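You operate a simulated robot arm through the tools that you are given. There is no shell and no other tool. Be economical: measure what you need, move in short steps, check, and stop when the job is done.

Carry out the task below with a simulated robot arm. There is one attempt and no reset: what you move stays moved.

TASK
Brush the lint out of the purple feeder's belt bay and cover it again.
Fine: set the cover on the green mat meanwhile; put the brush back. Set down upright: blue brush.

Only the result counts: the job must be done as asked and must still hold three seconds after the hand-in. Knocking over, shifting, dropping, spilling or breaking anything else fails it. A push-on lid holds only when it is set on centred and level and pressed home; a screw cap is set on level and turned clockwise until tight.

THE ROBOT
A 6-joint arm with a two-finger parallel gripper, fixed in place. Base frame: the origin is at the foot of the arm, x ahead of it, y to its left, z up; the work surface is at about z = 86. Units: cm, degrees, N and s.
With the tool pointing down near the work surface it reaches from about 24 to 64 cm from the base axis. Its first joint turns from -66.0 to 66.0 degrees. Payload 2.7 kg.
The TCP is the grasp point between the finger pads, 2.3 cm short of the fingertips. In the tool frame z runs along the fingers and y along their closing line. The gripper opens to 9.4 cm. The fingers are 3.8 cm wide and 1 cm thick; the gripper's body (5.4 by 9.6 cm) begins 3.9 cm behind the TCP.
Orientation is that of the tool frame in the base frame, as a unit quaternion [w, x, y, z]. With the fingers straight down and closing along the base's y, the tool's x points along the base's -x, its y along +y and its z along -z.

THE INTERFACE
- The arm moves only by the tool send_rows. Its argument "steps" is one flat list of numbers, 7 for each row, row after row: the shift along the base's x, y, z in cm, then the turn, a rotation vector about the base's x, y, z in degrees, then the opening in per cent of the stroke, from 0 (shut) to 100 (fully open). In form: [x, y, z, ax, ay, az, fingers, x, y, z, ax, ay, az, fingers, ...]. A call has 1 to 10 rows; each row shifts and turns the commanded pose from where the row before left it. Each row takes 0.2 s and may step no farther than 5 cm and 8.6 degrees from the row before; otherwise, or with a gripper value out of range, the whole call is refused. Where a pose cannot be reached the arm comes as near as it can. A force on the tool above 70 N (or 10 N above the force at the start of the call, whichever is more), or a blocked arm, ends the call early, and 0.2 s more pass. The fingers move at their own pace (about 4.5 cm/s each) and stop on an object; they squeeze with about 38 N. The grip force told is the motor's: it shows also when the fingers shut on nothing. Time passes only in rows, and 0.2 s behind the last, so rows that do not move let the fingers close. It gives the time, the measured TCP pose, the force on the tool (base axes), the opening and the grip force at its end, in the units of the frame above (readings bear some noise), with the torque about the TCP (base axes, N m) and any sound that the robot's microphone picked up.
- Cameras (640 x 400 px; columns grow to the right, rows downward): "scene" is fixed at [7.96, -42.9, 142.43]; the picture's right is [0.78, -0.63, 0.00], its down [-0.24, -0.29, -0.93] and it looks along [0.58, 0.72, -0.37] (base axes); focal length 347 px, centre (320, 200). "wrist" rides on the gripper at [8.7, 1.6, -7.4] in the tool frame; the picture's right is [-0.18, 0.98, 0.00], its down [-0.58, -0.11, -0.81] and it looks along [-0.79, -0.15, 0.59] (tool axes); focal length 243 px, centre (320, 200). There is no depth. A picture from a camera that has moved, and an enlarged one, comes with that camera's place and axes in the base frame and with its lens.
- grab_frame(camera): a new picture of that camera. No time passes.
- inspect(camera, box): a new picture of the part [left, top, right, bottom] of that camera's present view, enlarged. No time passes.
- finish_job(): hands the job in; it is judged then, once.

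Go step by step. Nothing tells you positions but the pictures and the camera data: compare them with the known pose of the tool, close in by small moves and look again before you grip or let go. The budget is 120 turns and 68 pictures, counting those below and the enlarged ones. Unless the task says otherwise, let go and move clear before handing in, and close with one line.

The tools are called after "Emit:" as name(argument=value, ...) on one line, values as JSON. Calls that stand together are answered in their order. send_rows: Moves the arm, as the interface text tells. Its arguments: {"type":"object","properties":{"steps":{"type":"array","items":{"type":"number"}}},"required":["steps"]} The other tools are called the same way: grab_frame (camera) takes a picture; inspect (camera, box) takes an enlarged picture of a part of a camera's view; finish_job () hands the job in.

At the start:

```text
time_s: 0.0
tcp_pos: [34.77, 8.79, 126.97]
orientation: [0.001, 0.0, 1.0, 0.0]
contact_force: [0.8, -0.5, -0.1]
wrist_torque: [-0.01, 0.03, -0.05]
gripper_width: 9.42
grasp_force: 0.1
```

scene: 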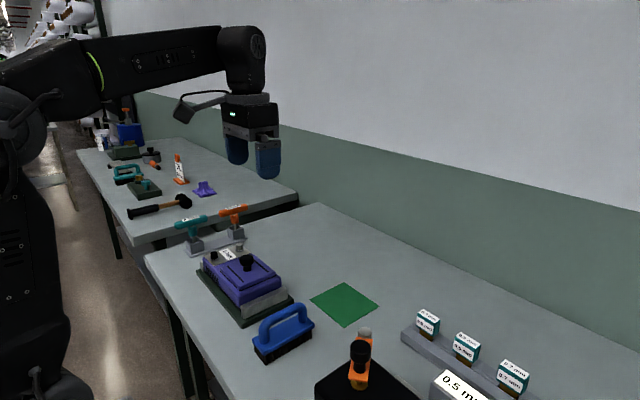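
wrist: 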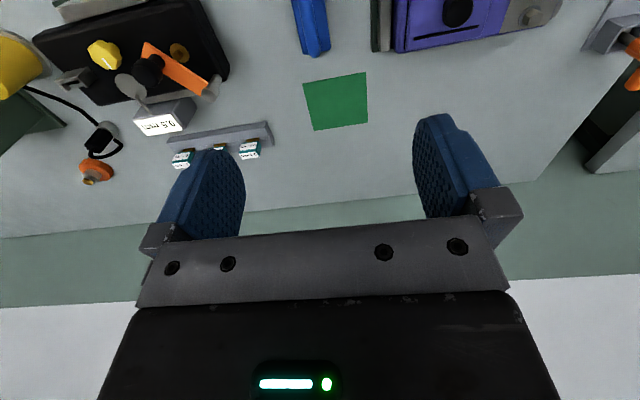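

I see a purple feeder with a black knob on its cover, a blue brush in front of it and a green mat beyond. I'll take close looks before moving.

Emit:
inspect(camera="scene", box=[180, 190, 400, 370])

Emit:
inspect(camera="wrist", box=[260, 0, 640, 200])

```text
2.22 times, centred on (290, 280) of scene
camera zoom: at [7.96, -42.9, 142.43], right [0.78, -0.63, 0.0], down [-0.24, -0.29, -0.93], along [0.58, 0.72, -0.37], focal length 771 px, centre (387, 22)
```

zoom: 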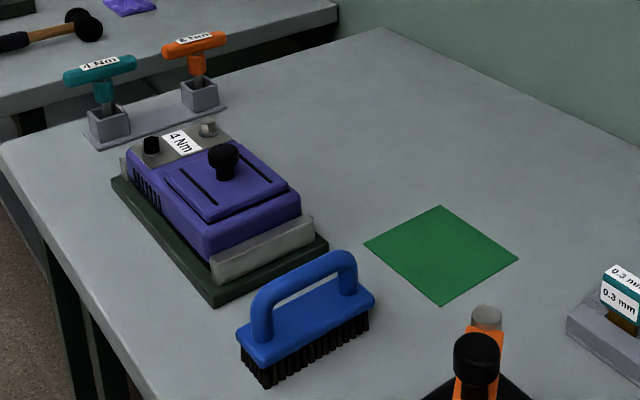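

```text
1.68 times, centred on (450, 100) of wrist
camera zoom: at [26.1, 10.35, 134.47], right [0.18, 0.98, 0.0], down [0.58, -0.11, 0.81], along [0.79, -0.15, -0.59], focal length 409 px, centre (101, 368)
```

zoom: 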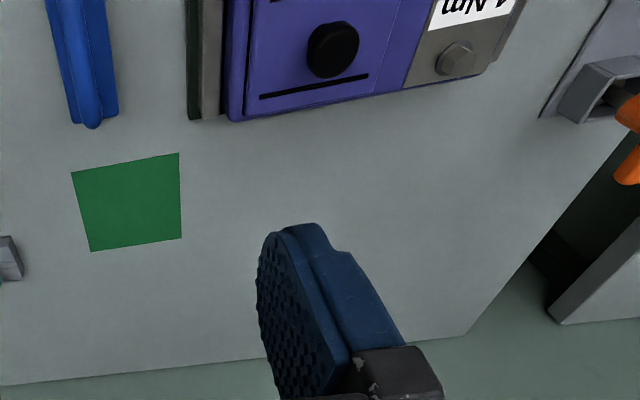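

The cover knob triangulates to about (39.2, 24.8, 98.5), and the mat covers x 51–63, y 2–15. I'll move the wrist camera for a better view of the feeder and brush.

Emit:
send_rows(steps=[-3, 3, 1, 0, 0, 0, 100, -3, 3, 1, 0, 0, 0, 100])

Emit:
grab_frame(camera="wrist")

```text
time_s: 0.6
tcp_pos: [28.67, 14.61, 128.93]
orientation: [0.001, 0.001, 1.0, 0.001]
contact_force: [-0.8, -0.2, -0.3]
wrist_torque: [0.0, -0.01, -0.03]
gripper_width: 9.39
grasp_force: 0.2
```

```text
63 pictures are left
camera wrist: at [20.03, 16.18, 136.29], right [0.19, 0.98, 0.0], down [0.58, -0.11, 0.81], along [0.79, -0.15, -0.59], focal length 243 px, centre (320, 200)
```

wrist: 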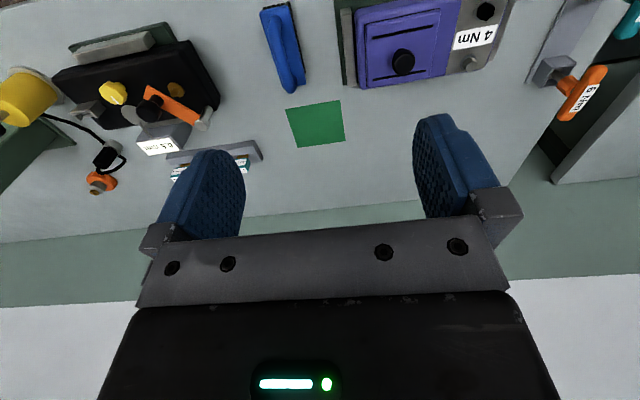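

Emit:
inspect(camera="wrist", box=[240, 0, 520, 170])

Emit:
inspect(camera="scene", box=[190, 225, 320, 335])

```text
2.29 times, centred on (380, 85) of wrist
camera zoom: at [20.03, 16.18, 136.29], right [0.19, 0.98, 0.0], down [0.58, -0.11, 0.81], along [0.79, -0.15, -0.59], focal length 555 px, centre (183, 463)
```

zoom: 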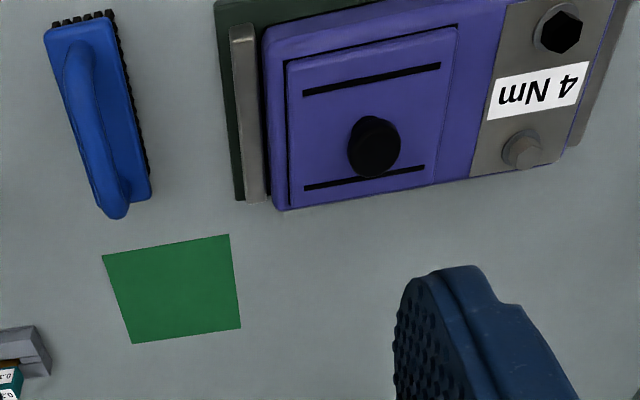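

```text
3.64 times, centred on (255, 280) of scene
camera zoom: at [7.96, -42.9, 142.43], right [0.78, -0.63, 0.0], down [-0.24, -0.29, -0.93], along [0.58, 0.72, -0.37], focal length 1261 px, centre (556, -91)
```

zoom: 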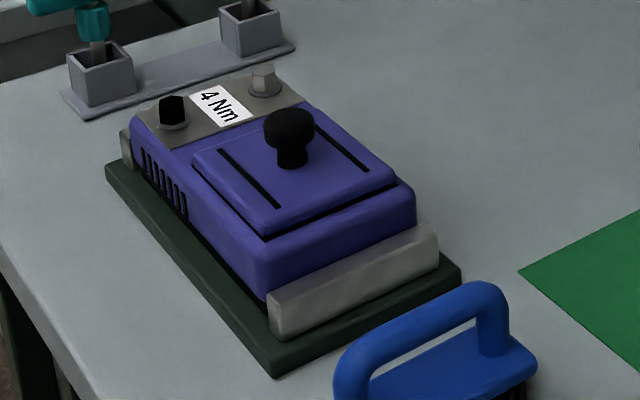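

The cover is the raised panel, x 34.3–43.9, y 20.2–30.5, with the knob in its middle at about (39.1, 25.2). I'll move above the knob and check the alignment.

Emit:
send_rows(steps=[1.5, 1.5, -3.7, 0, 0, 0, 100, 1.5, 1.5, -3.7, 0, 0, 0, 100, 1.5, 1.5, -3.7, 0, 0, 0, 100, 1.5, 1.5, -3.7, 0, 0, 0, 100, 1.5, 1.5, -3.7, 0, 0, 0, 100, 1.5, 1.5, -3.7, 0, 0, 0, 100, 1.4, 1.6, -2.7, 0, 0, 0, 100, 0, 0, 0, 0, 0, 0, 60])

Emit:
inspect(camera="scene", box=[190, 205, 320, 315])

Emit:
grab_frame(camera="wrist")

```text
time_s: 2.4
tcp_pos: [39.38, 25.24, 104.15]
orientation: [0.002, 0.001, 1.0, 0.0]
contact_force: [0.1, 0.3, -0.4]
wrist_torque: [-0.02, 0.0, 0.0]
gripper_width: 5.88
grasp_force: 0.1
```

```text
3.64 times, centred on (255, 260) of scene
camera zoom: at [7.97, -42.9, 142.43], right [0.78, -0.63, 0.0], down [-0.24, -0.29, -0.93], along [0.58, 0.72, -0.37], focal length 1261 px, centre (556, -18)
```

zoom: 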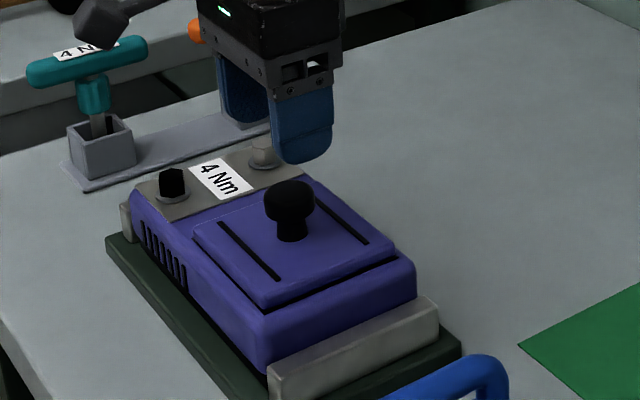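

```text
59 pictures are left
camera wrist: at [30.8, 26.86, 111.67], right [0.18, 0.98, 0.0], down [0.58, -0.11, 0.81], along [0.79, -0.15, -0.59], focal length 243 px, centre (320, 200)
```

wrist: 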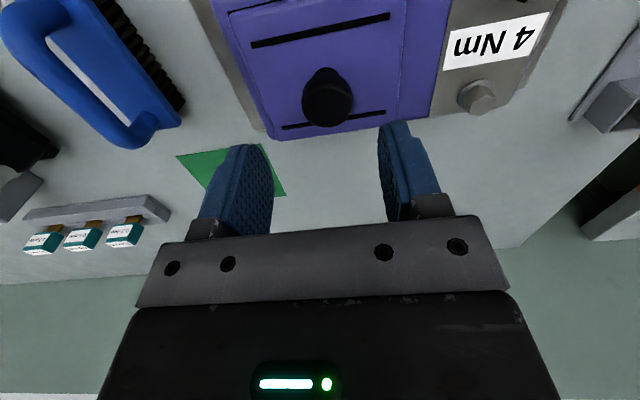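

Re-triangulating puts the knob head at about (39.7, 25.6, 97.1) and the panel top near z 94. I'll go down straddling the knob and close.

Emit:
send_rows(steps=[0.35, 0.35, -2.5, 0, 0, 0, 70, 0, 0, -2.3, 0, 0, 0, 70, 0, 0, -2.2, 0, 0, 0, 70, 0, 0, 0, 0, 0, 0, 70])

Emit:
inspect(camera="scene", box=[190, 205, 320, 315])

Emit:
grab_frame(camera="wrist")

```text
time_s: 3.4
tcp_pos: [39.67, 25.54, 97.18]
orientation: [0.001, 0.0, 1.0, 0.0]
contact_force: [0.8, -0.1, -0.8]
wrist_torque: [0.01, 0.02, 0.0]
gripper_width: 6.56
grasp_force: 0.1
```

```text
3.64 times, centred on (255, 260) of scene
camera zoom: at [7.97, -42.9, 142.43], right [0.78, -0.63, 0.0], down [-0.24, -0.29, -0.93], along [0.58, 0.72, -0.37], focal length 1261 px, centre (556, -18)
```

zoom: 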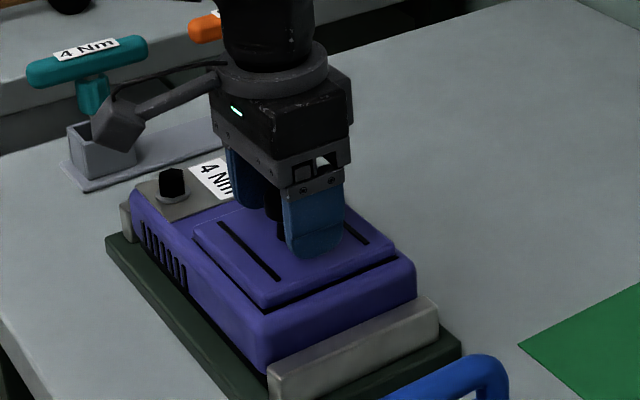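

```text
57 pictures are left
camera wrist: at [30.99, 27.07, 104.61], right [0.18, 0.98, 0.0], down [0.58, -0.11, 0.81], along [0.79, -0.15, -0.59], focal length 243 px, centre (320, 200)
```

wrist: 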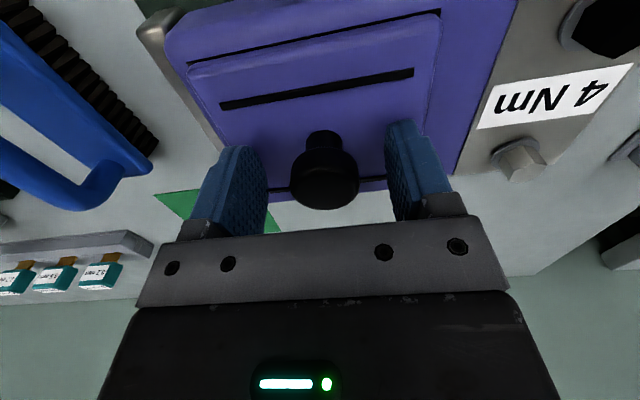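

The knob sits centred between the pads. Closing, then lifting gently.

Emit:
send_rows(steps=[0, 0, 0, 0, 0, 0, 0, 0, 0, 0, 0, 0, 0, 0, 0, 0, 0, 0, 0, 0, 0, 0, 0, 0.5, 0, 0, 0, 0, 0, 0, 0.5, 0, 0, 0, 0, 0, 0, 1, 0, 0, 0, 0])

Emit:
inspect(camera="scene", box=[190, 205, 320, 315])

```text
time_s: 4.8
tcp_pos: [39.61, 25.59, 99.12]
orientation: [0.001, 0.0, 1.0, 0.0]
contact_force: [0.0, -0.3, 0.6]
wrist_torque: [0.0, 0.01, -0.02]
gripper_width: 3.26
grasp_force: 37.6
```

```text
3.64 times, centred on (255, 260) of scene
camera zoom: at [7.97, -42.9, 142.43], right [0.78, -0.63, 0.0], down [-0.24, -0.29, -0.93], along [0.58, 0.72, -0.37], focal length 1261 px, centre (556, -18)
```

zoom: 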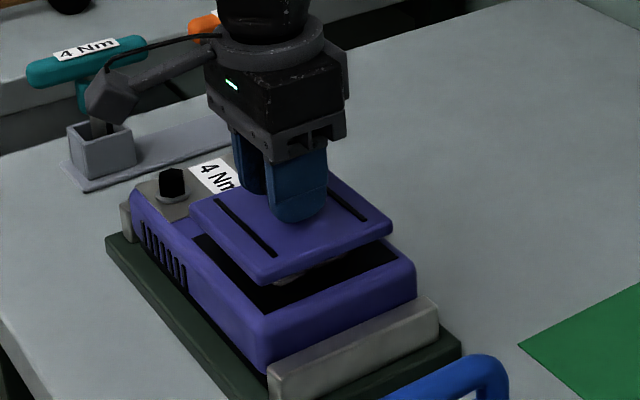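

The cover came away freely. I'll lift it higher and carry it over the green mat.

Emit:
send_rows(steps=[0, 0, 4, 0, 0, 0, 0, 0, 0, 4, 0, 0, 0, 0, 2.8, -2.7, 2, 0, 0, 0, 0, 3, -2.9, 0, 0, 0, 0, 0, 3, -2.9, 0, 0, 0, 0, 0, 3, -2.9, 0, 0, 0, 0, 0, 2.9, -2.8, 0, 0, 0, 0, 0, 2.7, -2.7, 0, 0, 0, 0, 0, 0, 0, 0, 0, 0, 0, 0])

Emit:
grab_frame(camera="scene")

Emit:
grab_frame(camera="wrist")

```text
time_s: 6.8
tcp_pos: [57.15, 8.59, 109.15]
orientation: [0.001, 0.0, 1.0, 0.0]
contact_force: [0.3, 0.3, -0.7]
wrist_torque: [0.03, -0.03, 0.01]
gripper_width: 3.24
grasp_force: 38.2
```

```text
55 pictures are left
```

scene: 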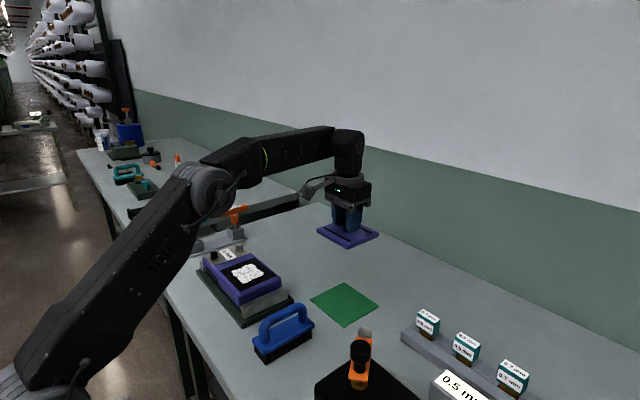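

```text
54 pictures are left
camera wrist: at [48.47, 10.21, 116.6], right [0.18, 0.98, 0.0], down [0.58, -0.11, 0.81], along [0.79, -0.15, -0.59], focal length 243 px, centre (320, 200)
```

wrist: 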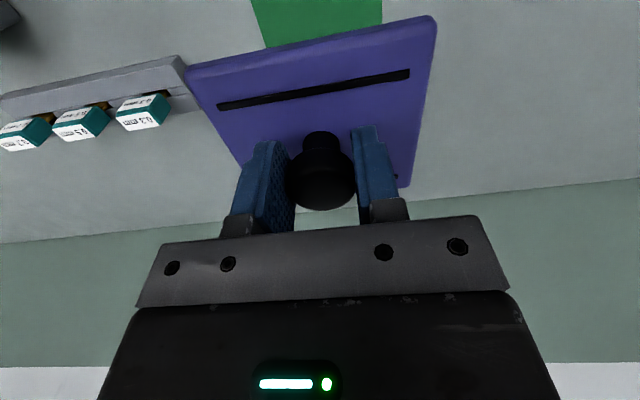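

The lint shows as a white patch in the bay. Now lowering the cover onto the mat, slowly at the end.

Emit:
send_rows(steps=[0, 0, -4, 0, 0, 0, 0, 0, 0, -4, 0, 0, 0, 0, 0, 0, -4, 0, 0, 0, 0, 0, 0, -3, 0, 0, 0, 0, 0, 0, -1, 0, 0, 0, 0, 0, 0, 0, 0, 0, 0, 0])

Emit:
inspect(camera="scene", box=[280, 230, 410, 340])

```text
time_s: 8.2
tcp_pos: [56.81, 8.87, 93.06]
orientation: [0.001, 0.0, 1.0, 0.001]
contact_force: [0.3, 0.0, -0.2]
wrist_torque: [0.0, 0.03, -0.02]
gripper_width: 3.28
grasp_force: 38.3
```

```text
3.64 times, centred on (345, 285) of scene
camera zoom: at [7.97, -42.9, 142.43], right [0.78, -0.63, 0.0], down [-0.24, -0.29, -0.93], along [0.58, 0.72, -0.37], focal length 1261 px, centre (229, -109)
```

zoom: 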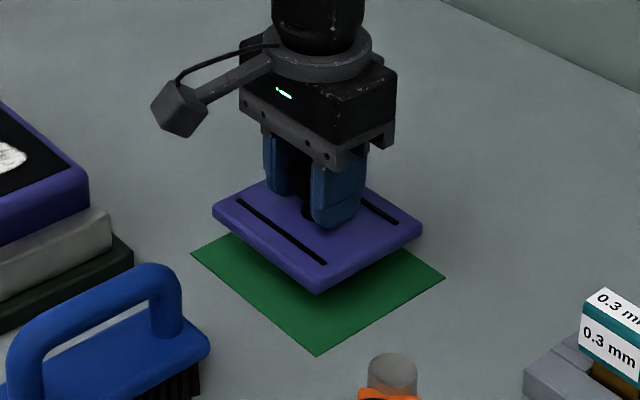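

The cover is centred over the mat, still a little above it. Lowering in small steps until contact.

Emit:
send_rows(steps=[0, 0, -0.6, 0, 0, 0, 0, 0, 0, -0.5, 0, 0, 0, 0, 0, 0, -0.4, 0, 0, 0, 0, 0, 0, -0.3, 0, 0, 0, 0, 0, 0, 0, 0, 0, 0, 0])

Emit:
inspect(camera="scene", box=[280, 230, 410, 340])

```text
time_s: 9.4
tcp_pos: [56.9, 8.76, 91.21]
orientation: [0.001, 0.0, 1.0, 0.0]
contact_force: [0.0, -1.0, -0.5]
wrist_torque: [0.01, 0.01, 0.01]
gripper_width: 3.27
grasp_force: 37.7
```

```text
3.64 times, centred on (345, 285) of scene
camera zoom: at [7.97, -42.9, 142.43], right [0.78, -0.63, 0.0], down [-0.24, -0.29, -0.93], along [0.58, 0.72, -0.37], focal length 1261 px, centre (229, -109)
```

zoom: 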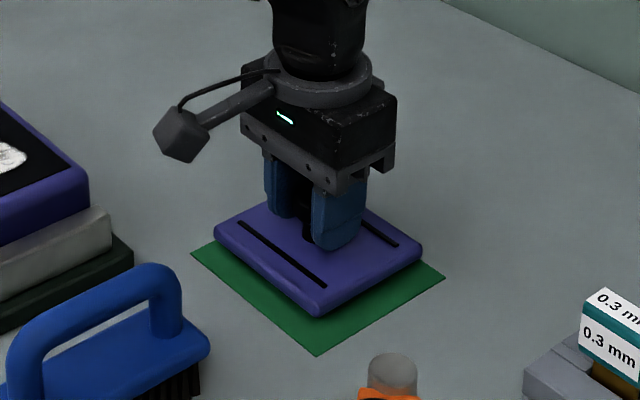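

Emit:
send_rows(steps=[0, 0, -0.2, 0, 0, 0, 0, 0, 0, -0.2, 0, 0, 0, 0, 0, 0, -0.2, 0, 0, 0, 0, 0, 0, 0, 0, 0, 0, 0])

```text
time_s: 10.4
tcp_pos: [56.96, 8.81, 90.88]
orientation: [0.001, 0.0, 1.0, 0.0]
contact_force: [0.1, 0.4, -0.8]
wrist_torque: [-0.03, 0.03, 0.0]
gripper_width: 3.27
grasp_force: 38.1
```

Not yet clear contact; a bit lower.

Emit:
send_rows(steps=[0, 0, -0.2, 0, 0, 0, 0, 0, 0, 0, 0, 0, 0, 0])

Emit:
inspect(camera="scene", box=[310, 250, 380, 330])

```text
time_s: 11.0
tcp_pos: [56.96, 8.86, 90.7]
orientation: [0.001, -0.001, 1.0, 0.0]
contact_force: [0.4, 0.0, -0.8]
wrist_torque: [0.0, -0.01, -0.02]
gripper_width: 3.3
grasp_force: 38.2
```

```text
5.00 times, centred on (345, 290) of scene
camera zoom: at [7.97, -42.9, 142.43], right [0.78, -0.63, 0.0], down [-0.24, -0.29, -0.93], along [0.58, 0.72, -0.37], focal length 1734 px, centre (195, -250)
```

zoom: 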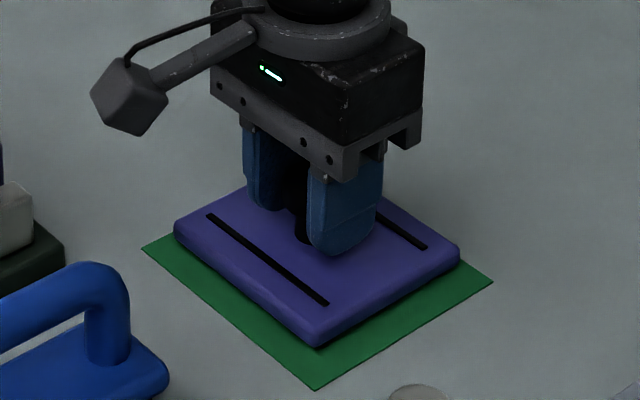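

Still appears a touch high; continuing down until force shows.

Emit:
send_rows(steps=[0, 0, -0.2, 0, 0, 0, 0, 0, 0, -0.2, 0, 0, 0, 0, 0, 0, 0, 0, 0, 0, 0])

```text
time_s: 11.8
tcp_pos: [56.89, 8.83, 90.2]
orientation: [0.002, 0.0, 1.0, 0.001]
contact_force: [-1.4, 1.7, 5.7]
wrist_torque: [-0.05, 0.15, -0.05]
gripper_width: 3.3
grasp_force: 37.5
```

Contact is felt (about 6 N). Releasing slowly and retreating upwards.

Emit:
send_rows(steps=[0, 0, 0.05, 0, 0, 0, 50, 0, 0, 0, 0, 0, 0, 70, 0, 0, 0, 0, 0, 0, 70, 0, 0, 3, 0, 0, 0, 70, 0, 0, 4, 0, 0, 0, 70, 0, 0, 4, 0, 0, 0, 70, -2, 0, 4, 0, 0, 0, 70])

Emit:
grab_frame(camera="scene")

```text
time_s: 13.4
tcp_pos: [54.73, 9.05, 105.43]
orientation: [0.001, 0.001, 1.0, 0.0]
contact_force: [0.4, -0.1, -0.2]
wrist_torque: [-0.01, -0.03, 0.04]
gripper_width: 6.57
grasp_force: 0.0
```

```text
50 pictures are left
```

scene: 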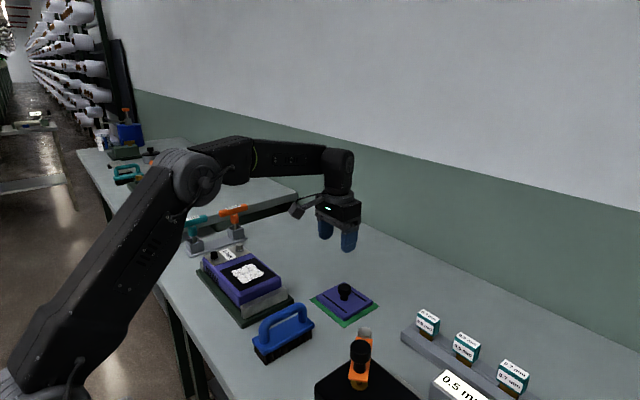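

The cover rests on the mat. Now I'll go over to view the brush and the open bay from above.

Emit:
send_rows(steps=[-3, 0.6, 2.5, 0, 0, 0, 100, -4, 0.6, 2.5, 0, 0, 0, 100, -4, 0.6, 2.5, 0, 0, 0, 100, -4, 0.6, 2.5, 0, 0, 0, 100, -4, 0.6, 2, 0, 0, 0, 100, -4, 0, 2, 0, 0, 0, 100, -2, 0, 0, 0, 0, 0, 100, 0, 0, 0, 0, 0, 0, 100])

Emit:
grab_frame(camera="wrist")

Emit:
inspect(camera="scene", box=[190, 240, 330, 370])

```text
time_s: 15.2
tcp_pos: [29.82, 11.86, 119.19]
orientation: [0.001, 0.001, 1.0, 0.001]
contact_force: [-0.5, 0.1, 0.5]
wrist_torque: [-0.01, -0.01, 0.01]
gripper_width: 9.4
grasp_force: 0.0
```

```text
49 pictures are left
camera wrist: at [21.12, 13.44, 126.49], right [0.19, 0.98, 0.0], down [0.58, -0.11, 0.81], along [0.79, -0.15, -0.59], focal length 243 px, centre (320, 200)
```

wrist: 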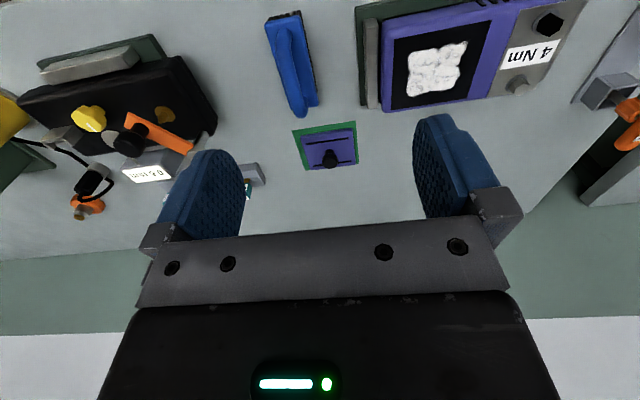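

```text
3.08 times, centred on (260, 305) of scene
camera zoom: at [7.96, -42.9, 142.43], right [0.78, -0.63, 0.0], down [-0.24, -0.29, -0.93], along [0.58, 0.72, -0.37], focal length 1067 px, centre (505, -123)
```

zoom: 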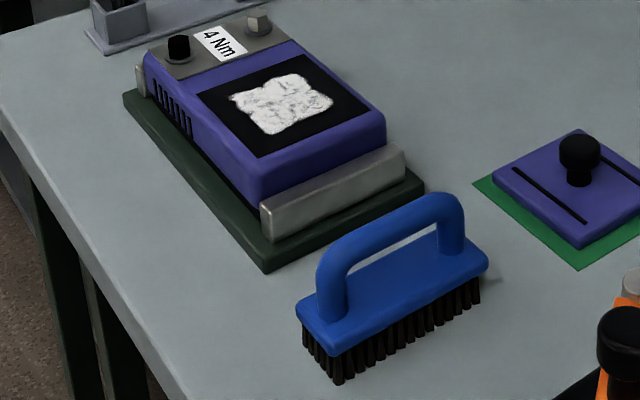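

The bay looks like a shallow black area with white lint. I'll zoom the wrist view to measure the brush handle.

Emit:
inspect(camera="wrist", box=[250, 0, 350, 125])

Emit:
inspect(camera="wrist", box=[350, 0, 530, 115])

```text
3.20 times, centred on (300, 62) of wrist
camera zoom: at [21.12, 13.44, 126.49], right [0.19, 0.98, 0.0], down [0.58, -0.11, 0.81], along [0.79, -0.15, -0.59], focal length 776 px, centre (384, 640)
```

zoom: 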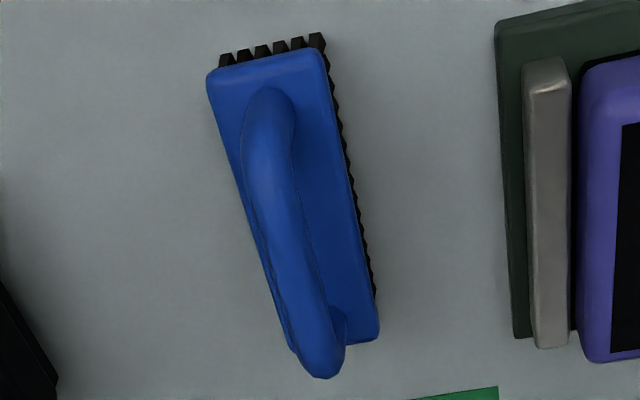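

```text
3.48 times, centred on (440, 58) of wrist
camera zoom: at [21.12, 13.44, 126.49], right [0.19, 0.98, 0.0], down [0.58, -0.11, 0.81], along [0.79, -0.15, -0.59], focal length 844 px, centre (-97, 696)
```

zoom: 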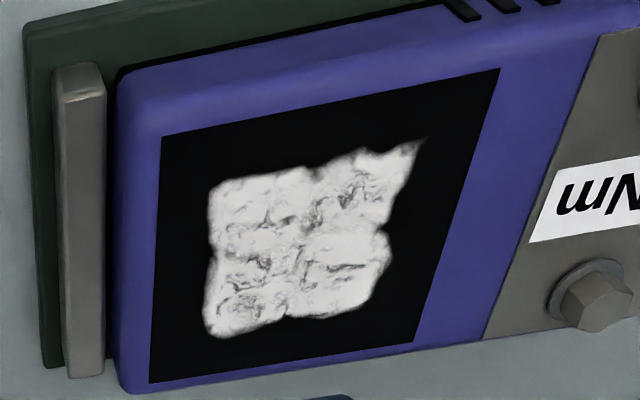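

The brush body spans x 31.4–43.5, y 4.3–8.9, with its handle bar along x at y≈6.6, z≈94. The lint sits at about z 93. Moving above the handle.

Emit:
send_rows(steps=[2, -1.4, -4, 0, 0, 0, 65, 2, -1.4, -4, 0, 0, 0, 65, 2, -1.4, -4, 0, 0, 0, 65, 1.6, -1.1, -3.2, 0, 0, 0, 65, 0, 0, -2, 0, 0, 0, 65, 0, 0, 0, 0, 0, 0, 65])

Emit:
grab_frame(camera="wrist")

Emit:
inspect(camera="scene", box=[220, 250, 340, 370])

```text
time_s: 16.6
tcp_pos: [37.76, 6.75, 102.15]
orientation: [0.001, 0.0, 1.0, 0.0]
contact_force: [-0.5, -0.6, -0.5]
wrist_torque: [-0.01, -0.03, 0.04]
gripper_width: 6.11
grasp_force: 0.0
```

```text
45 pictures are left
camera wrist: at [29.08, 8.22, 109.55], right [0.18, 0.98, 0.0], down [0.58, -0.11, 0.81], along [0.79, -0.15, -0.59], focal length 243 px, centre (320, 200)
```

wrist: 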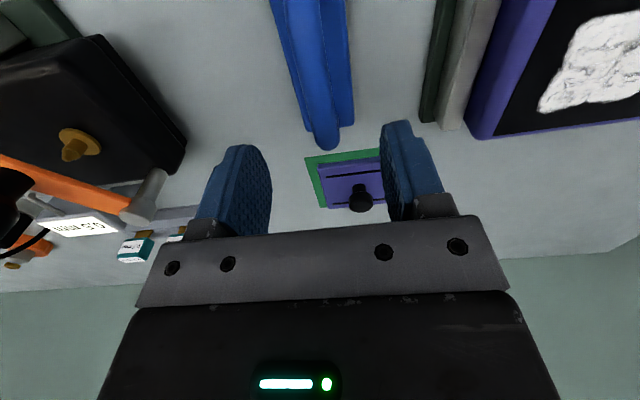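

```text
3.33 times, centred on (280, 310) of scene
camera zoom: at [7.97, -42.9, 142.43], right [0.78, -0.63, 0.0], down [-0.24, -0.29, -0.93], along [0.58, 0.72, -0.37], focal length 1156 px, centre (453, -167)
```

zoom: 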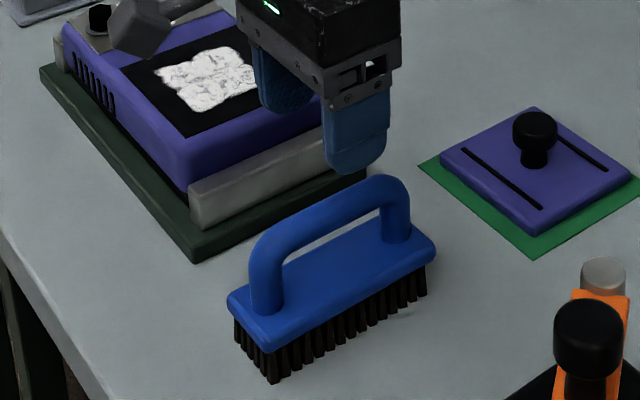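

The handle lines up at y≈6.4. I'll descend with the fingers straddling the bar.

Emit:
send_rows(steps=[-0.3, -0.25, -3, 0, 0, 0, 65, 0, 0, -3, 0, 0, 0, 65, 0, 0, -1.5, 0, 0, 0, 65, 0, 0, -0.5, 0, 0, 0, 65, 0, 0, 0, 0, 0, 0, 65])

Emit:
grab_frame(camera="wrist")

Emit:
inspect(camera="scene", box=[220, 250, 340, 370])

```text
time_s: 17.8
tcp_pos: [37.21, 6.42, 94.17]
orientation: [0.001, 0.0, 1.0, 0.001]
contact_force: [-0.4, 0.4, -0.9]
wrist_torque: [0.03, 0.05, 0.03]
gripper_width: 6.09
grasp_force: 0.0
```

```text
43 pictures are left
camera wrist: at [28.63, 7.9, 101.54], right [0.18, 0.98, 0.0], down [0.58, -0.11, 0.81], along [0.79, -0.15, -0.59], focal length 243 px, centre (320, 200)
```

wrist: 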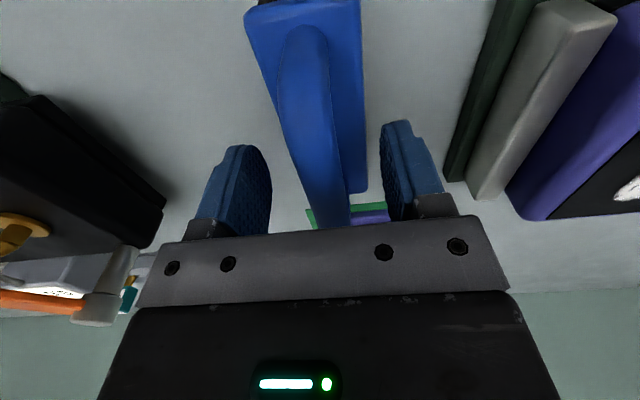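

```text
3.33 times, centred on (280, 310) of scene
camera zoom: at [7.96, -42.9, 142.43], right [0.78, -0.63, 0.0], down [-0.24, -0.29, -0.93], along [0.58, 0.72, -0.37], focal length 1156 px, centre (453, -167)
```

zoom: 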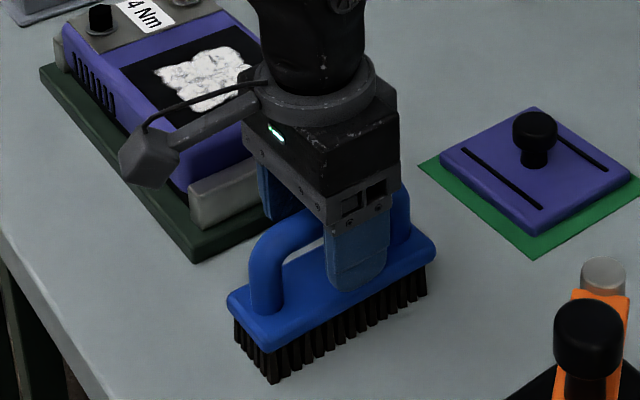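

The bar is centred between the fingers. Gripping, then lifting slightly.

Emit:
send_rows(steps=[0, 0, 0, 0, 0, 0, 0, 0, 0, 0, 0, 0, 0, 0, 0, 0, 0, 0, 0, 0, 0, 0, 0, 0, 0, 0, 0, 0])

Emit:
send_rows(steps=[0, 0, 1, 0, 0, 0, 0, 0, 0, 2, 0, 0, 0, 0, 0, 0, 3, 0, 0, 0, 0, 0, 0, 4, 0, 0, 0, 0, 0, 0, 4, 0, 0, 0, 0])

Emit:
grab_frame(camera="scene")

```text
time_s: 18.8
tcp_pos: [37.26, 6.29, 94.18]
orientation: [0.001, -0.001, 1.0, 0.0]
contact_force: [-0.6, 0.2, -0.2]
wrist_torque: [0.04, -0.06, 0.0]
gripper_width: 1.89
grasp_force: 37.5
```

```text
time_s: 20.0
tcp_pos: [36.95, 6.23, 108.2]
orientation: [0.001, -0.001, 1.0, 0.0]
contact_force: [-0.3, 0.0, -1.3]
wrist_torque: [0.0, 0.0, 0.01]
gripper_width: 1.89
grasp_force: 37.9
```

```text
41 pictures are left
```

scene: 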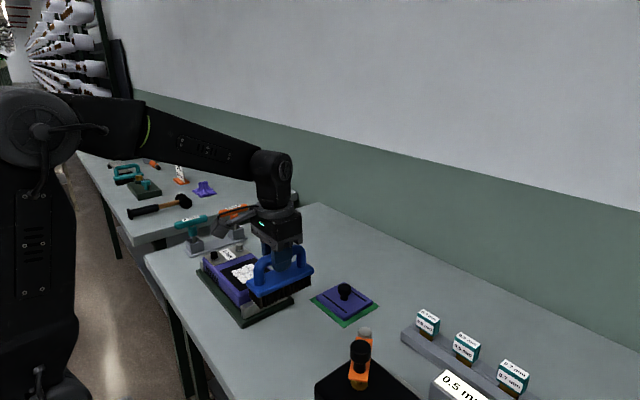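

The brush is held level; its bristles are about 8.2 cm below the TCP. I'll carry it to the bay's near end, above the surface.

Emit:
send_rows(steps=[0.7, 4, 0, 0, 0, 0, 0, 0.7, 4, 0, 0, 0, 0, 0, 0.7, 4, 0, 0, 0, 0, 0, 0.6, 3.5, 0, 0, 0, 0, 0, 0, 0, -2.5, 0, 0, 0, 0, 0, 0, -2.5, 0, 0, 0, 0, 0, 0, 0, 0, 0, 0, 0])

Emit:
inspect(camera="scene", box=[190, 215, 320, 335])

Emit:
grab_frame(camera="wrist")

```text
time_s: 21.6
tcp_pos: [40.04, 21.76, 102.86]
orientation: [0.002, 0.0, 1.0, 0.0]
contact_force: [0.0, 0.9, -1.9]
wrist_torque: [0.0, -0.03, 0.0]
gripper_width: 1.9
grasp_force: 38.3
```

```text
3.33 times, centred on (255, 275) of scene
camera zoom: at [7.97, -42.9, 142.43], right [0.78, -0.63, 0.0], down [-0.24, -0.29, -0.93], along [0.58, 0.72, -0.37], focal length 1156 px, centre (537, -50)
```

zoom: 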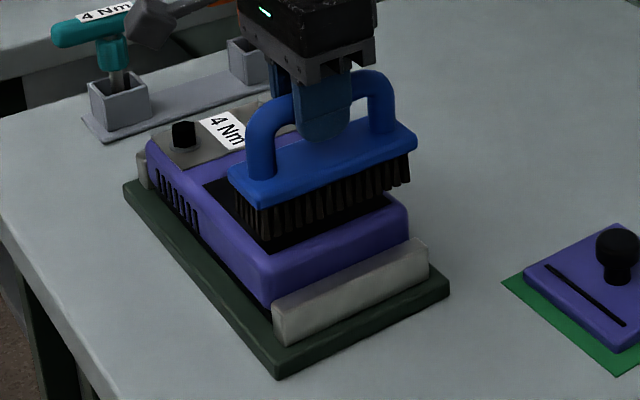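

```text
39 pictures are left
camera wrist: at [31.26, 23.27, 110.27], right [0.18, 0.98, 0.0], down [0.58, -0.11, 0.81], along [0.79, -0.15, -0.59], focal length 243 px, centre (320, 200)
```

wrist: 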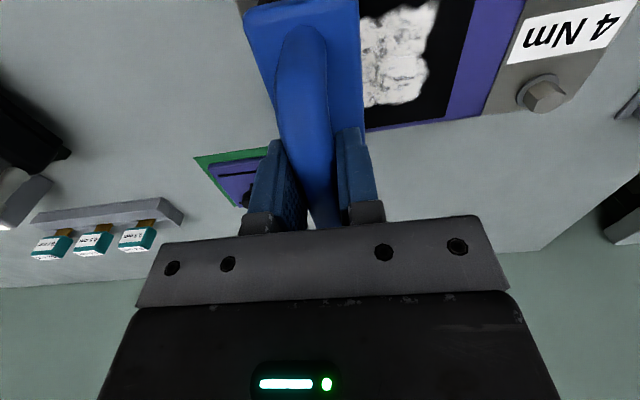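

Positioned over the bay's near end. Lowering carefully to touch.

Emit:
send_rows(steps=[0, 0, -0.6, 0, 0, 0, 0, 0, 0, -0.5, 0, 0, 0, 0, 0, 0, -0.3, 0, 0, 0, 0, 0, 0, -0.3, 0, 0, 0, 0, 0, 0, 0, 0, 0, 0, 0])

```text
time_s: 22.8
tcp_pos: [39.98, 21.81, 101.22]
orientation: [0.001, 0.0, 1.0, 0.001]
contact_force: [-0.1, 0.9, -1.6]
wrist_torque: [0.0, 0.02, 0.02]
gripper_width: 1.91
grasp_force: 37.9
```

Emit:
send_rows(steps=[0, 0, -0.2, 0, 0, 0, 0, 0, 0, -0.2, 0, 0, 0, 0, 0, 0, -0.2, 0, 0, 0, 0, 0, 0, 0, 0, 0, 0, 0])

Emit:
inspect(camera="scene", box=[200, 225, 300, 315])

```text
time_s: 23.8
tcp_pos: [39.97, 21.88, 100.88]
orientation: [0.004, 0.0, 1.0, 0.002]
contact_force: [-8.1, 6.7, 30.0]
wrist_torque: [0.04, 0.01, -0.14]
gripper_width: 1.93
grasp_force: 38.1
```

```text
4.44 times, centred on (250, 270) of scene
camera zoom: at [7.9, -42.9, 142.43], right [0.78, -0.63, 0.0], down [-0.23, -0.29, -0.93], along [0.58, 0.72, -0.37], focal length 1542 px, centre (631, -111)
```

zoom: 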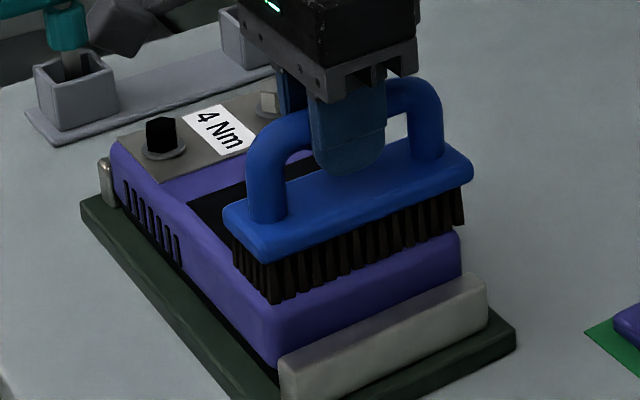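

Contact is firm (30 N), so I'll ease off a little and then stroke lightly along +y across the lint.

Emit:
send_rows(steps=[0, 0, 0.2, 0, 0, 0, 0, 0, 0, 0, 0, 0, 0, 0])

Emit:
send_rows(steps=[0, 0.8, 0, 0, 0, 0, 0, 0, 0.8, 0, 0, 0, 0, 0, 0, 0, 0, 0, 0, 0, 0])

Emit:
inspect(camera="scene", box=[200, 225, 300, 315])

```text
time_s: 24.4
tcp_pos: [39.89, 21.7, 101.09]
orientation: [0.003, 0.0, 1.0, 0.001]
contact_force: [1.0, 6.1, 16.3]
wrist_torque: [0.04, -1.04, 0.35]
gripper_width: 1.93
grasp_force: 37.9
```

```text
time_s: 25.2
tcp_pos: [39.87, 23.51, 100.94]
orientation: [0.003, 0.001, 1.0, 0.001]
contact_force: [7.8, -4.1, 25.4]
wrist_torque: [-0.06, -0.02, -0.12]
gripper_width: 1.88
grasp_force: 38.1
```

```text
4.44 times, centred on (250, 270) of scene
camera zoom: at [7.95, -42.93, 142.42], right [0.78, -0.63, 0.0], down [-0.24, -0.29, -0.93], along [0.58, 0.72, -0.37], focal length 1542 px, centre (631, -111)
```

zoom: 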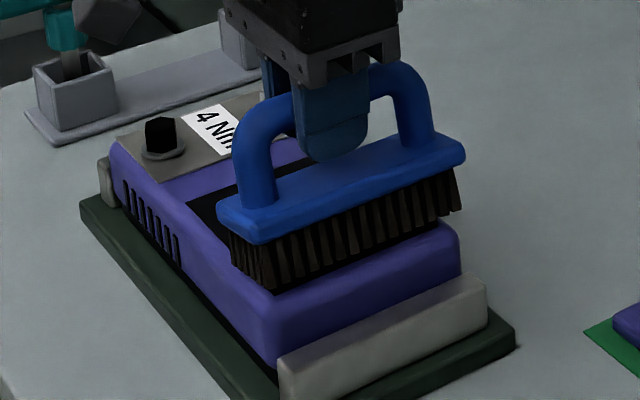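

It slides without moving the feeder. Easing a bit more and continuing the stroke.

Emit:
send_rows(steps=[0, 0.5, 0.15, 0, 0, 0, 0, 0, 0.8, 0, 0, 0, 0, 0, 0, 0.8, 0, 0, 0, 0, 0, 0, 0.8, 0, 0, 0, 0, 0, 0, 0.8, 0, 0, 0, 0, 0, 0, 0.8, 0, 0, 0, 0, 0, 0, 0.5, 0, 0, 0, 0, 0, 0, 0, 0, 0, 0, 0, 0])

Emit:
inspect(camera="scene", box=[200, 225, 300, 315])

```text
time_s: 27.0
tcp_pos: [40.02, 28.41, 100.95]
orientation: [0.001, 0.0, 1.0, 0.0]
contact_force: [-0.1, 0.7, -1.6]
wrist_torque: [-0.01, 0.02, -0.02]
gripper_width: 1.89
grasp_force: 38.0
```

```text
4.44 times, centred on (250, 270) of scene
camera zoom: at [7.97, -42.9, 142.43], right [0.78, -0.63, 0.0], down [-0.24, -0.29, -0.93], along [0.58, 0.72, -0.37], focal length 1542 px, centre (631, -111)
```

zoom: 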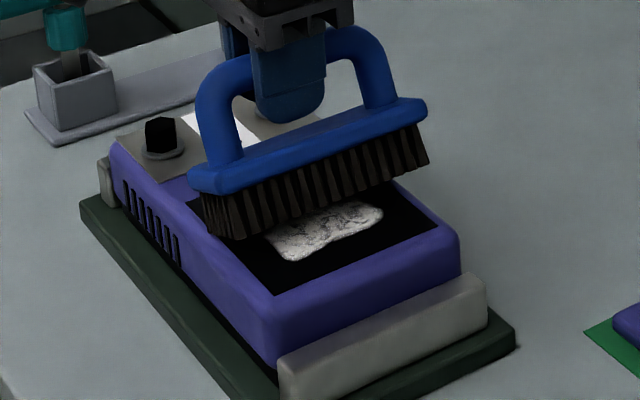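

The lint looks partly reduced, but contact has been lost here. Lowering in small steps to find contact, then I'll stroke back.

Emit:
send_rows(steps=[0, 0, -0.15, 0, 0, 0, 0, 0, 0, -0.15, 0, 0, 0, 0, 0, 0, 0, 0, 0, 0, 0])

```text
time_s: 27.8
tcp_pos: [39.99, 28.4, 100.86]
orientation: [0.002, 0.0, 1.0, 0.001]
contact_force: [-1.2, 0.5, 7.4]
wrist_torque: [0.01, 0.65, -0.05]
gripper_width: 1.89
grasp_force: 38.4
```

Light contact of 7 N. Stroking back along −y.

Emit:
send_rows(steps=[0, -0.8, 0, 0, 0, 0, 0, 0, -0.8, 0, 0, 0, 0, 0, 0, -0.8, 0, 0, 0, 0, 0, 0, -0.8, 0, 0, 0, 0, 0, 0, -0.8, 0, 0, 0, 0, 0, 0, -0.8, 0, 0, 0, 0, 0, 0, -0.8, 0, 0, 0, 0, 0, 0, -0.8, 0, 0, 0, 0, 0, 0, 0, 0, 0, 0, 0, 0])

Emit:
grab_frame(camera="wrist")

```text
time_s: 29.8
tcp_pos: [39.99, 22.18, 100.75]
orientation: [0.001, 0.0, 1.0, 0.001]
contact_force: [-0.3, -0.5, -1.3]
wrist_torque: [0.01, 0.04, 0.03]
gripper_width: 1.88
grasp_force: 37.8
```

```text
35 pictures are left
camera wrist: at [31.32, 23.66, 108.25], right [0.18, 0.98, 0.0], down [0.58, -0.11, 0.81], along [0.79, -0.15, -0.59], focal length 243 px, centre (320, 200)
```

wrist: 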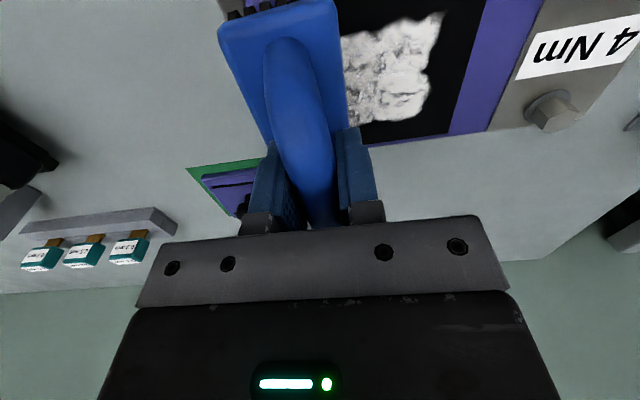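

Emit:
inspect(camera="scene", box=[200, 225, 300, 315])

```text
4.44 times, centred on (250, 270) of scene
camera zoom: at [7.97, -42.9, 142.43], right [0.78, -0.63, 0.0], down [-0.24, -0.29, -0.93], along [0.58, 0.72, -0.37], focal length 1542 px, centre (631, -111)
```

zoom: 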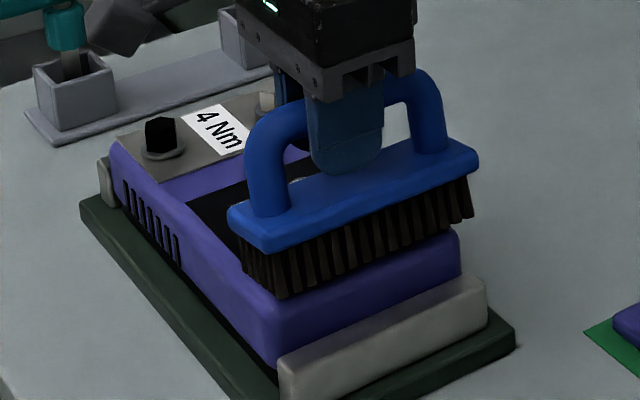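

The brush seems to have pitched slightly in the grip. I'll lift it clear to look at both the brush and the lint.

Emit:
send_rows(steps=[0, 0, 3, 0, 0, 0, 0, 0, -4, 3, 0, 0, 0, 0, 0, -4, 0, 0, 0, 0, 0, 0, -3, 0, 0, 0, 0, 0, 0, 0, 0, 0, 0, 0, 0])

Emit:
inspect(camera="scene", box=[190, 225, 330, 335])

Emit:
grab_frame(camera="wrist")

```text
time_s: 31.0
tcp_pos: [39.96, 10.95, 106.79]
orientation: [0.002, 0.0, 1.0, 0.0]
contact_force: [-0.1, -0.4, -1.3]
wrist_torque: [0.0, 0.03, -0.01]
gripper_width: 1.9
grasp_force: 38.3
```

```text
3.64 times, centred on (260, 280) of scene
camera zoom: at [7.97, -42.9, 142.43], right [0.78, -0.63, 0.0], down [-0.24, -0.29, -0.93], along [0.58, 0.72, -0.37], focal length 1261 px, centre (538, -91)
```

zoom: 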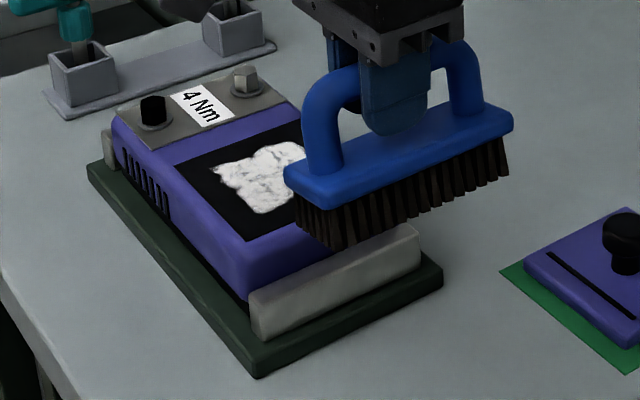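

```text
32 pictures are left
camera wrist: at [31.22, 12.55, 114.28], right [0.18, 0.98, 0.0], down [0.58, -0.11, 0.81], along [0.79, -0.15, -0.59], focal length 243 px, centre (320, 200)
```

wrist: 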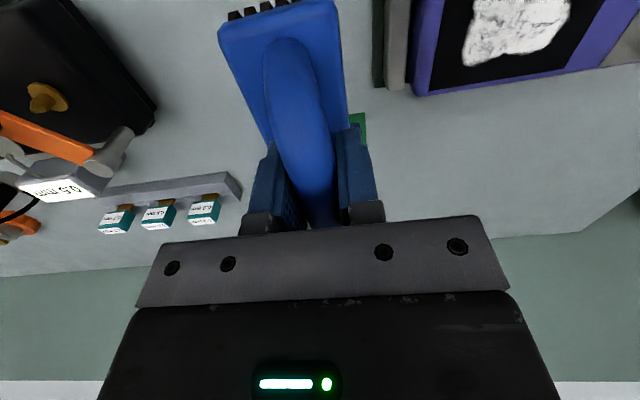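

The brush turns out level but slid up about 0.6 cm in the grip, so the bay surface is near z 93. I'll check how much lint is left.

Emit:
inspect(camera="wrist", box=[400, 0, 600, 100])

```text
3.20 times, centred on (500, 50) of wrist
camera zoom: at [31.22, 12.55, 114.28], right [0.18, 0.98, 0.0], down [0.58, -0.11, 0.81], along [0.79, -0.15, -0.59], focal length 776 px, centre (-256, 680)
```

zoom: 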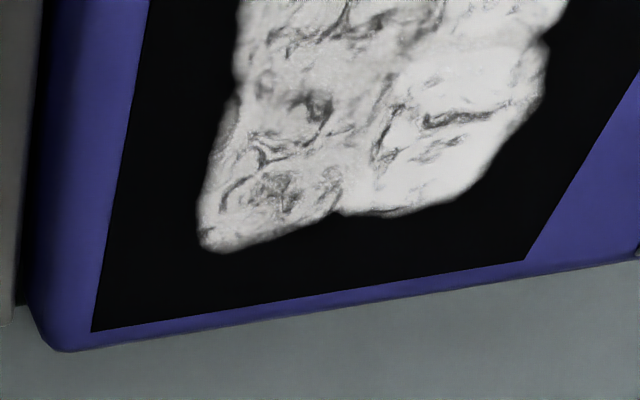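

The black bay is flush with the top and the lint is only slightly reduced. I'll go back for strokes with steady light contact.

Emit:
send_rows(steps=[0, 4, 0, 0, 0, 0, 0, -0.1, 4, 0, 0, 0, 0, 0, 0, 2.5, -2.5, 0, 0, 0, 0, 0, 0, -2.5, 0, 0, 0, 0, 0, 0, -0.8, 0, 0, 0, 0, 0, 0, -0.2, 0, 0, 0, 0, 0, 0, -0.2, 0, 0, 0, 0, 0, 0, 0, 0, 0, 0, 0])

```text
time_s: 32.8
tcp_pos: [39.74, 21.75, 100.51]
orientation: [0.002, -0.001, 1.0, 0.0]
contact_force: [-5.3, -2.1, 14.4]
wrist_torque: [-0.01, 1.08, 0.17]
gripper_width: 1.87
grasp_force: 38.2
```

Contact is biased toward the near end (torque about y). I'll tilt the tool about 1.5° to even it out.

Emit:
send_rows(steps=[0, 0, 0, 0, 1.5, 0, 0, 0, 0, 0, 0, 0, 0, 0])

```text
time_s: 33.4
tcp_pos: [39.85, 21.5, 100.71]
orientation: [-0.01, 0.001, 1.0, 0.001]
contact_force: [2.1, -2.5, 14.4]
wrist_torque: [-0.01, -1.09, -0.17]
gripper_width: 1.93
grasp_force: 37.5
```

That overshot evenly, so half of it is right. Correcting and then stroking.

Emit:
send_rows(steps=[0, 0, 0, 0, -0.75, 0, 0, 0, 0, 0, 0, 0, 0, 0, 0, 0.8, 0, 0, 0, 0, 0, 0, 0.8, 0, 0, 0, 0, 0])

```text
time_s: 34.4
tcp_pos: [39.65, 22.96, 100.5]
orientation: [-0.006, 0.001, 1.0, -0.001]
contact_force: [1.1, -1.9, 3.4]
wrist_torque: [-0.13, -0.36, -0.1]
gripper_width: 1.89
grasp_force: 38.3
```

Emit:
send_rows(steps=[0, 0.8, -0.1, 0, 0, 0, 0, 0, 0.8, 0, 0, 0, 0, 0, 0, 0.8, 0, 0, 0, 0, 0, 0, 0.8, 0, 0, 0, 0, 0, 0, 0.8, 0, 0, 0, 0, 0, 0, 0.8, 0, 0, 0, 0, 0, 0, 0.8, 0, 0, 0, 0, 0])

Emit:
inspect(camera="scene", box=[200, 225, 300, 315])

```text
time_s: 36.0
tcp_pos: [39.83, 28.67, 100.48]
orientation: [-0.004, 0.0, 1.0, 0.0]
contact_force: [0.5, -1.0, -1.1]
wrist_torque: [0.02, 0.08, 0.02]
gripper_width: 1.91
grasp_force: 38.3
```

```text
4.44 times, centred on (250, 270) of scene
camera zoom: at [7.97, -42.9, 142.43], right [0.78, -0.63, 0.0], down [-0.24, -0.29, -0.93], along [0.58, 0.72, -0.37], focal length 1542 px, centre (631, -111)
```

zoom: 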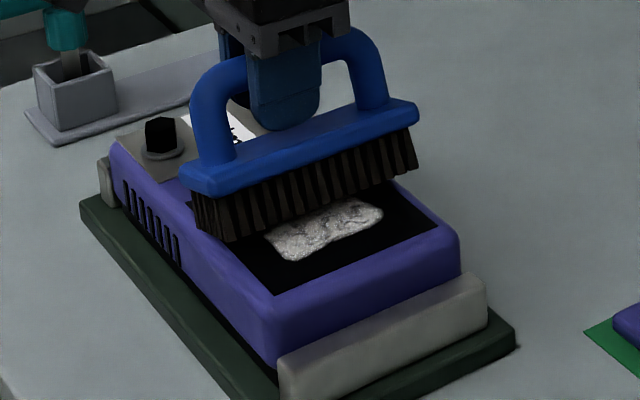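

The lint keeps fading with strokes. Continuing back-and-forth with slightly more contact.

Emit:
send_rows(steps=[0, 0, -0.15, 0, 0, 0, 0, 0, -0.8, 0, 0, 0, 0, 0, 0, -0.9, 0, 0, 0, 0, 0, 0, -0.9, 0, 0, 0, 0, 0])

Emit:
send_rows(steps=[0, -0.9, 0, 0, 0, 0, 0, 0, -0.9, 0, 0, 0, 0, 0, 0, -0.9, 0, 0, 0, 0, 0, 0, -0.9, 0, 0, 0, 0, 0, 0, -0.5, 0, 0, 0, 0, 0])

Emit:
send_rows(steps=[0, 0.9, -0.1, 0, 0, 0, 0, 0, 0.9, 0, 0, 0, 0, 0, 0, 0.9, 0, 0, 0, 0, 0, 0, 0.9, 0, 0, 0, 0, 0])

Emit:
send_rows(steps=[0, 0.9, 0, 0, 0, 0, 0, 0, 0.9, 0, 0, 0, 0, 0, 0, 0.9, 0, 0, 0, 0, 0, 0, 0.5, 0, 0, 0, 0, 0])

Emit:
inspect(camera="scene", box=[200, 225, 300, 315])

```text
time_s: 37.0
tcp_pos: [39.66, 26.02, 100.18]
orientation: [-0.005, 0.0, 1.0, 0.0]
contact_force: [1.3, 1.9, 6.0]
wrist_torque: [0.27, -0.1, 0.07]
gripper_width: 1.9
grasp_force: 38.2
```

```text
time_s: 38.2
tcp_pos: [39.75, 21.85, 100.23]
orientation: [-0.006, 0.001, 1.0, -0.001]
contact_force: [-0.2, -0.9, -2.1]
wrist_torque: [0.0, -0.01, 0.0]
gripper_width: 1.9
grasp_force: 38.0
```

```text
time_s: 39.2
tcp_pos: [39.79, 25.67, 100.22]
orientation: [-0.004, 0.0, 1.0, 0.0]
contact_force: [-0.4, -7.3, 17.6]
wrist_torque: [-0.11, 0.81, 0.28]
gripper_width: 1.91
grasp_force: 37.9
```

```text
time_s: 40.2
tcp_pos: [39.68, 28.72, 99.85]
orientation: [-0.007, 0.001, 1.0, -0.001]
contact_force: [0.7, -1.3, 3.1]
wrist_torque: [-0.13, -0.43, -0.09]
gripper_width: 1.95
grasp_force: 38.0
```

```text
4.44 times, centred on (250, 270) of scene
camera zoom: at [7.96, -42.91, 142.42], right [0.78, -0.63, 0.0], down [-0.24, -0.29, -0.93], along [0.58, 0.72, -0.37], focal length 1542 px, centre (631, -111)
```

zoom: 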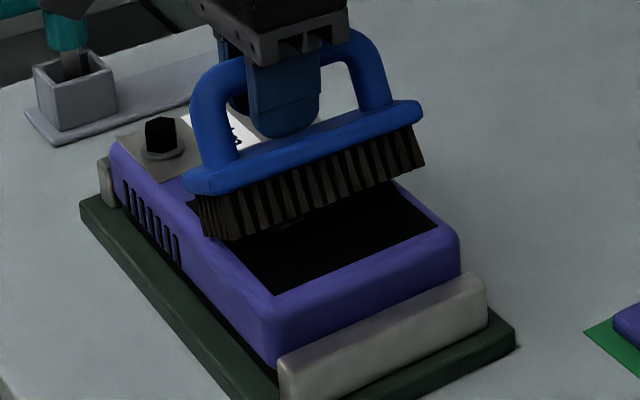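

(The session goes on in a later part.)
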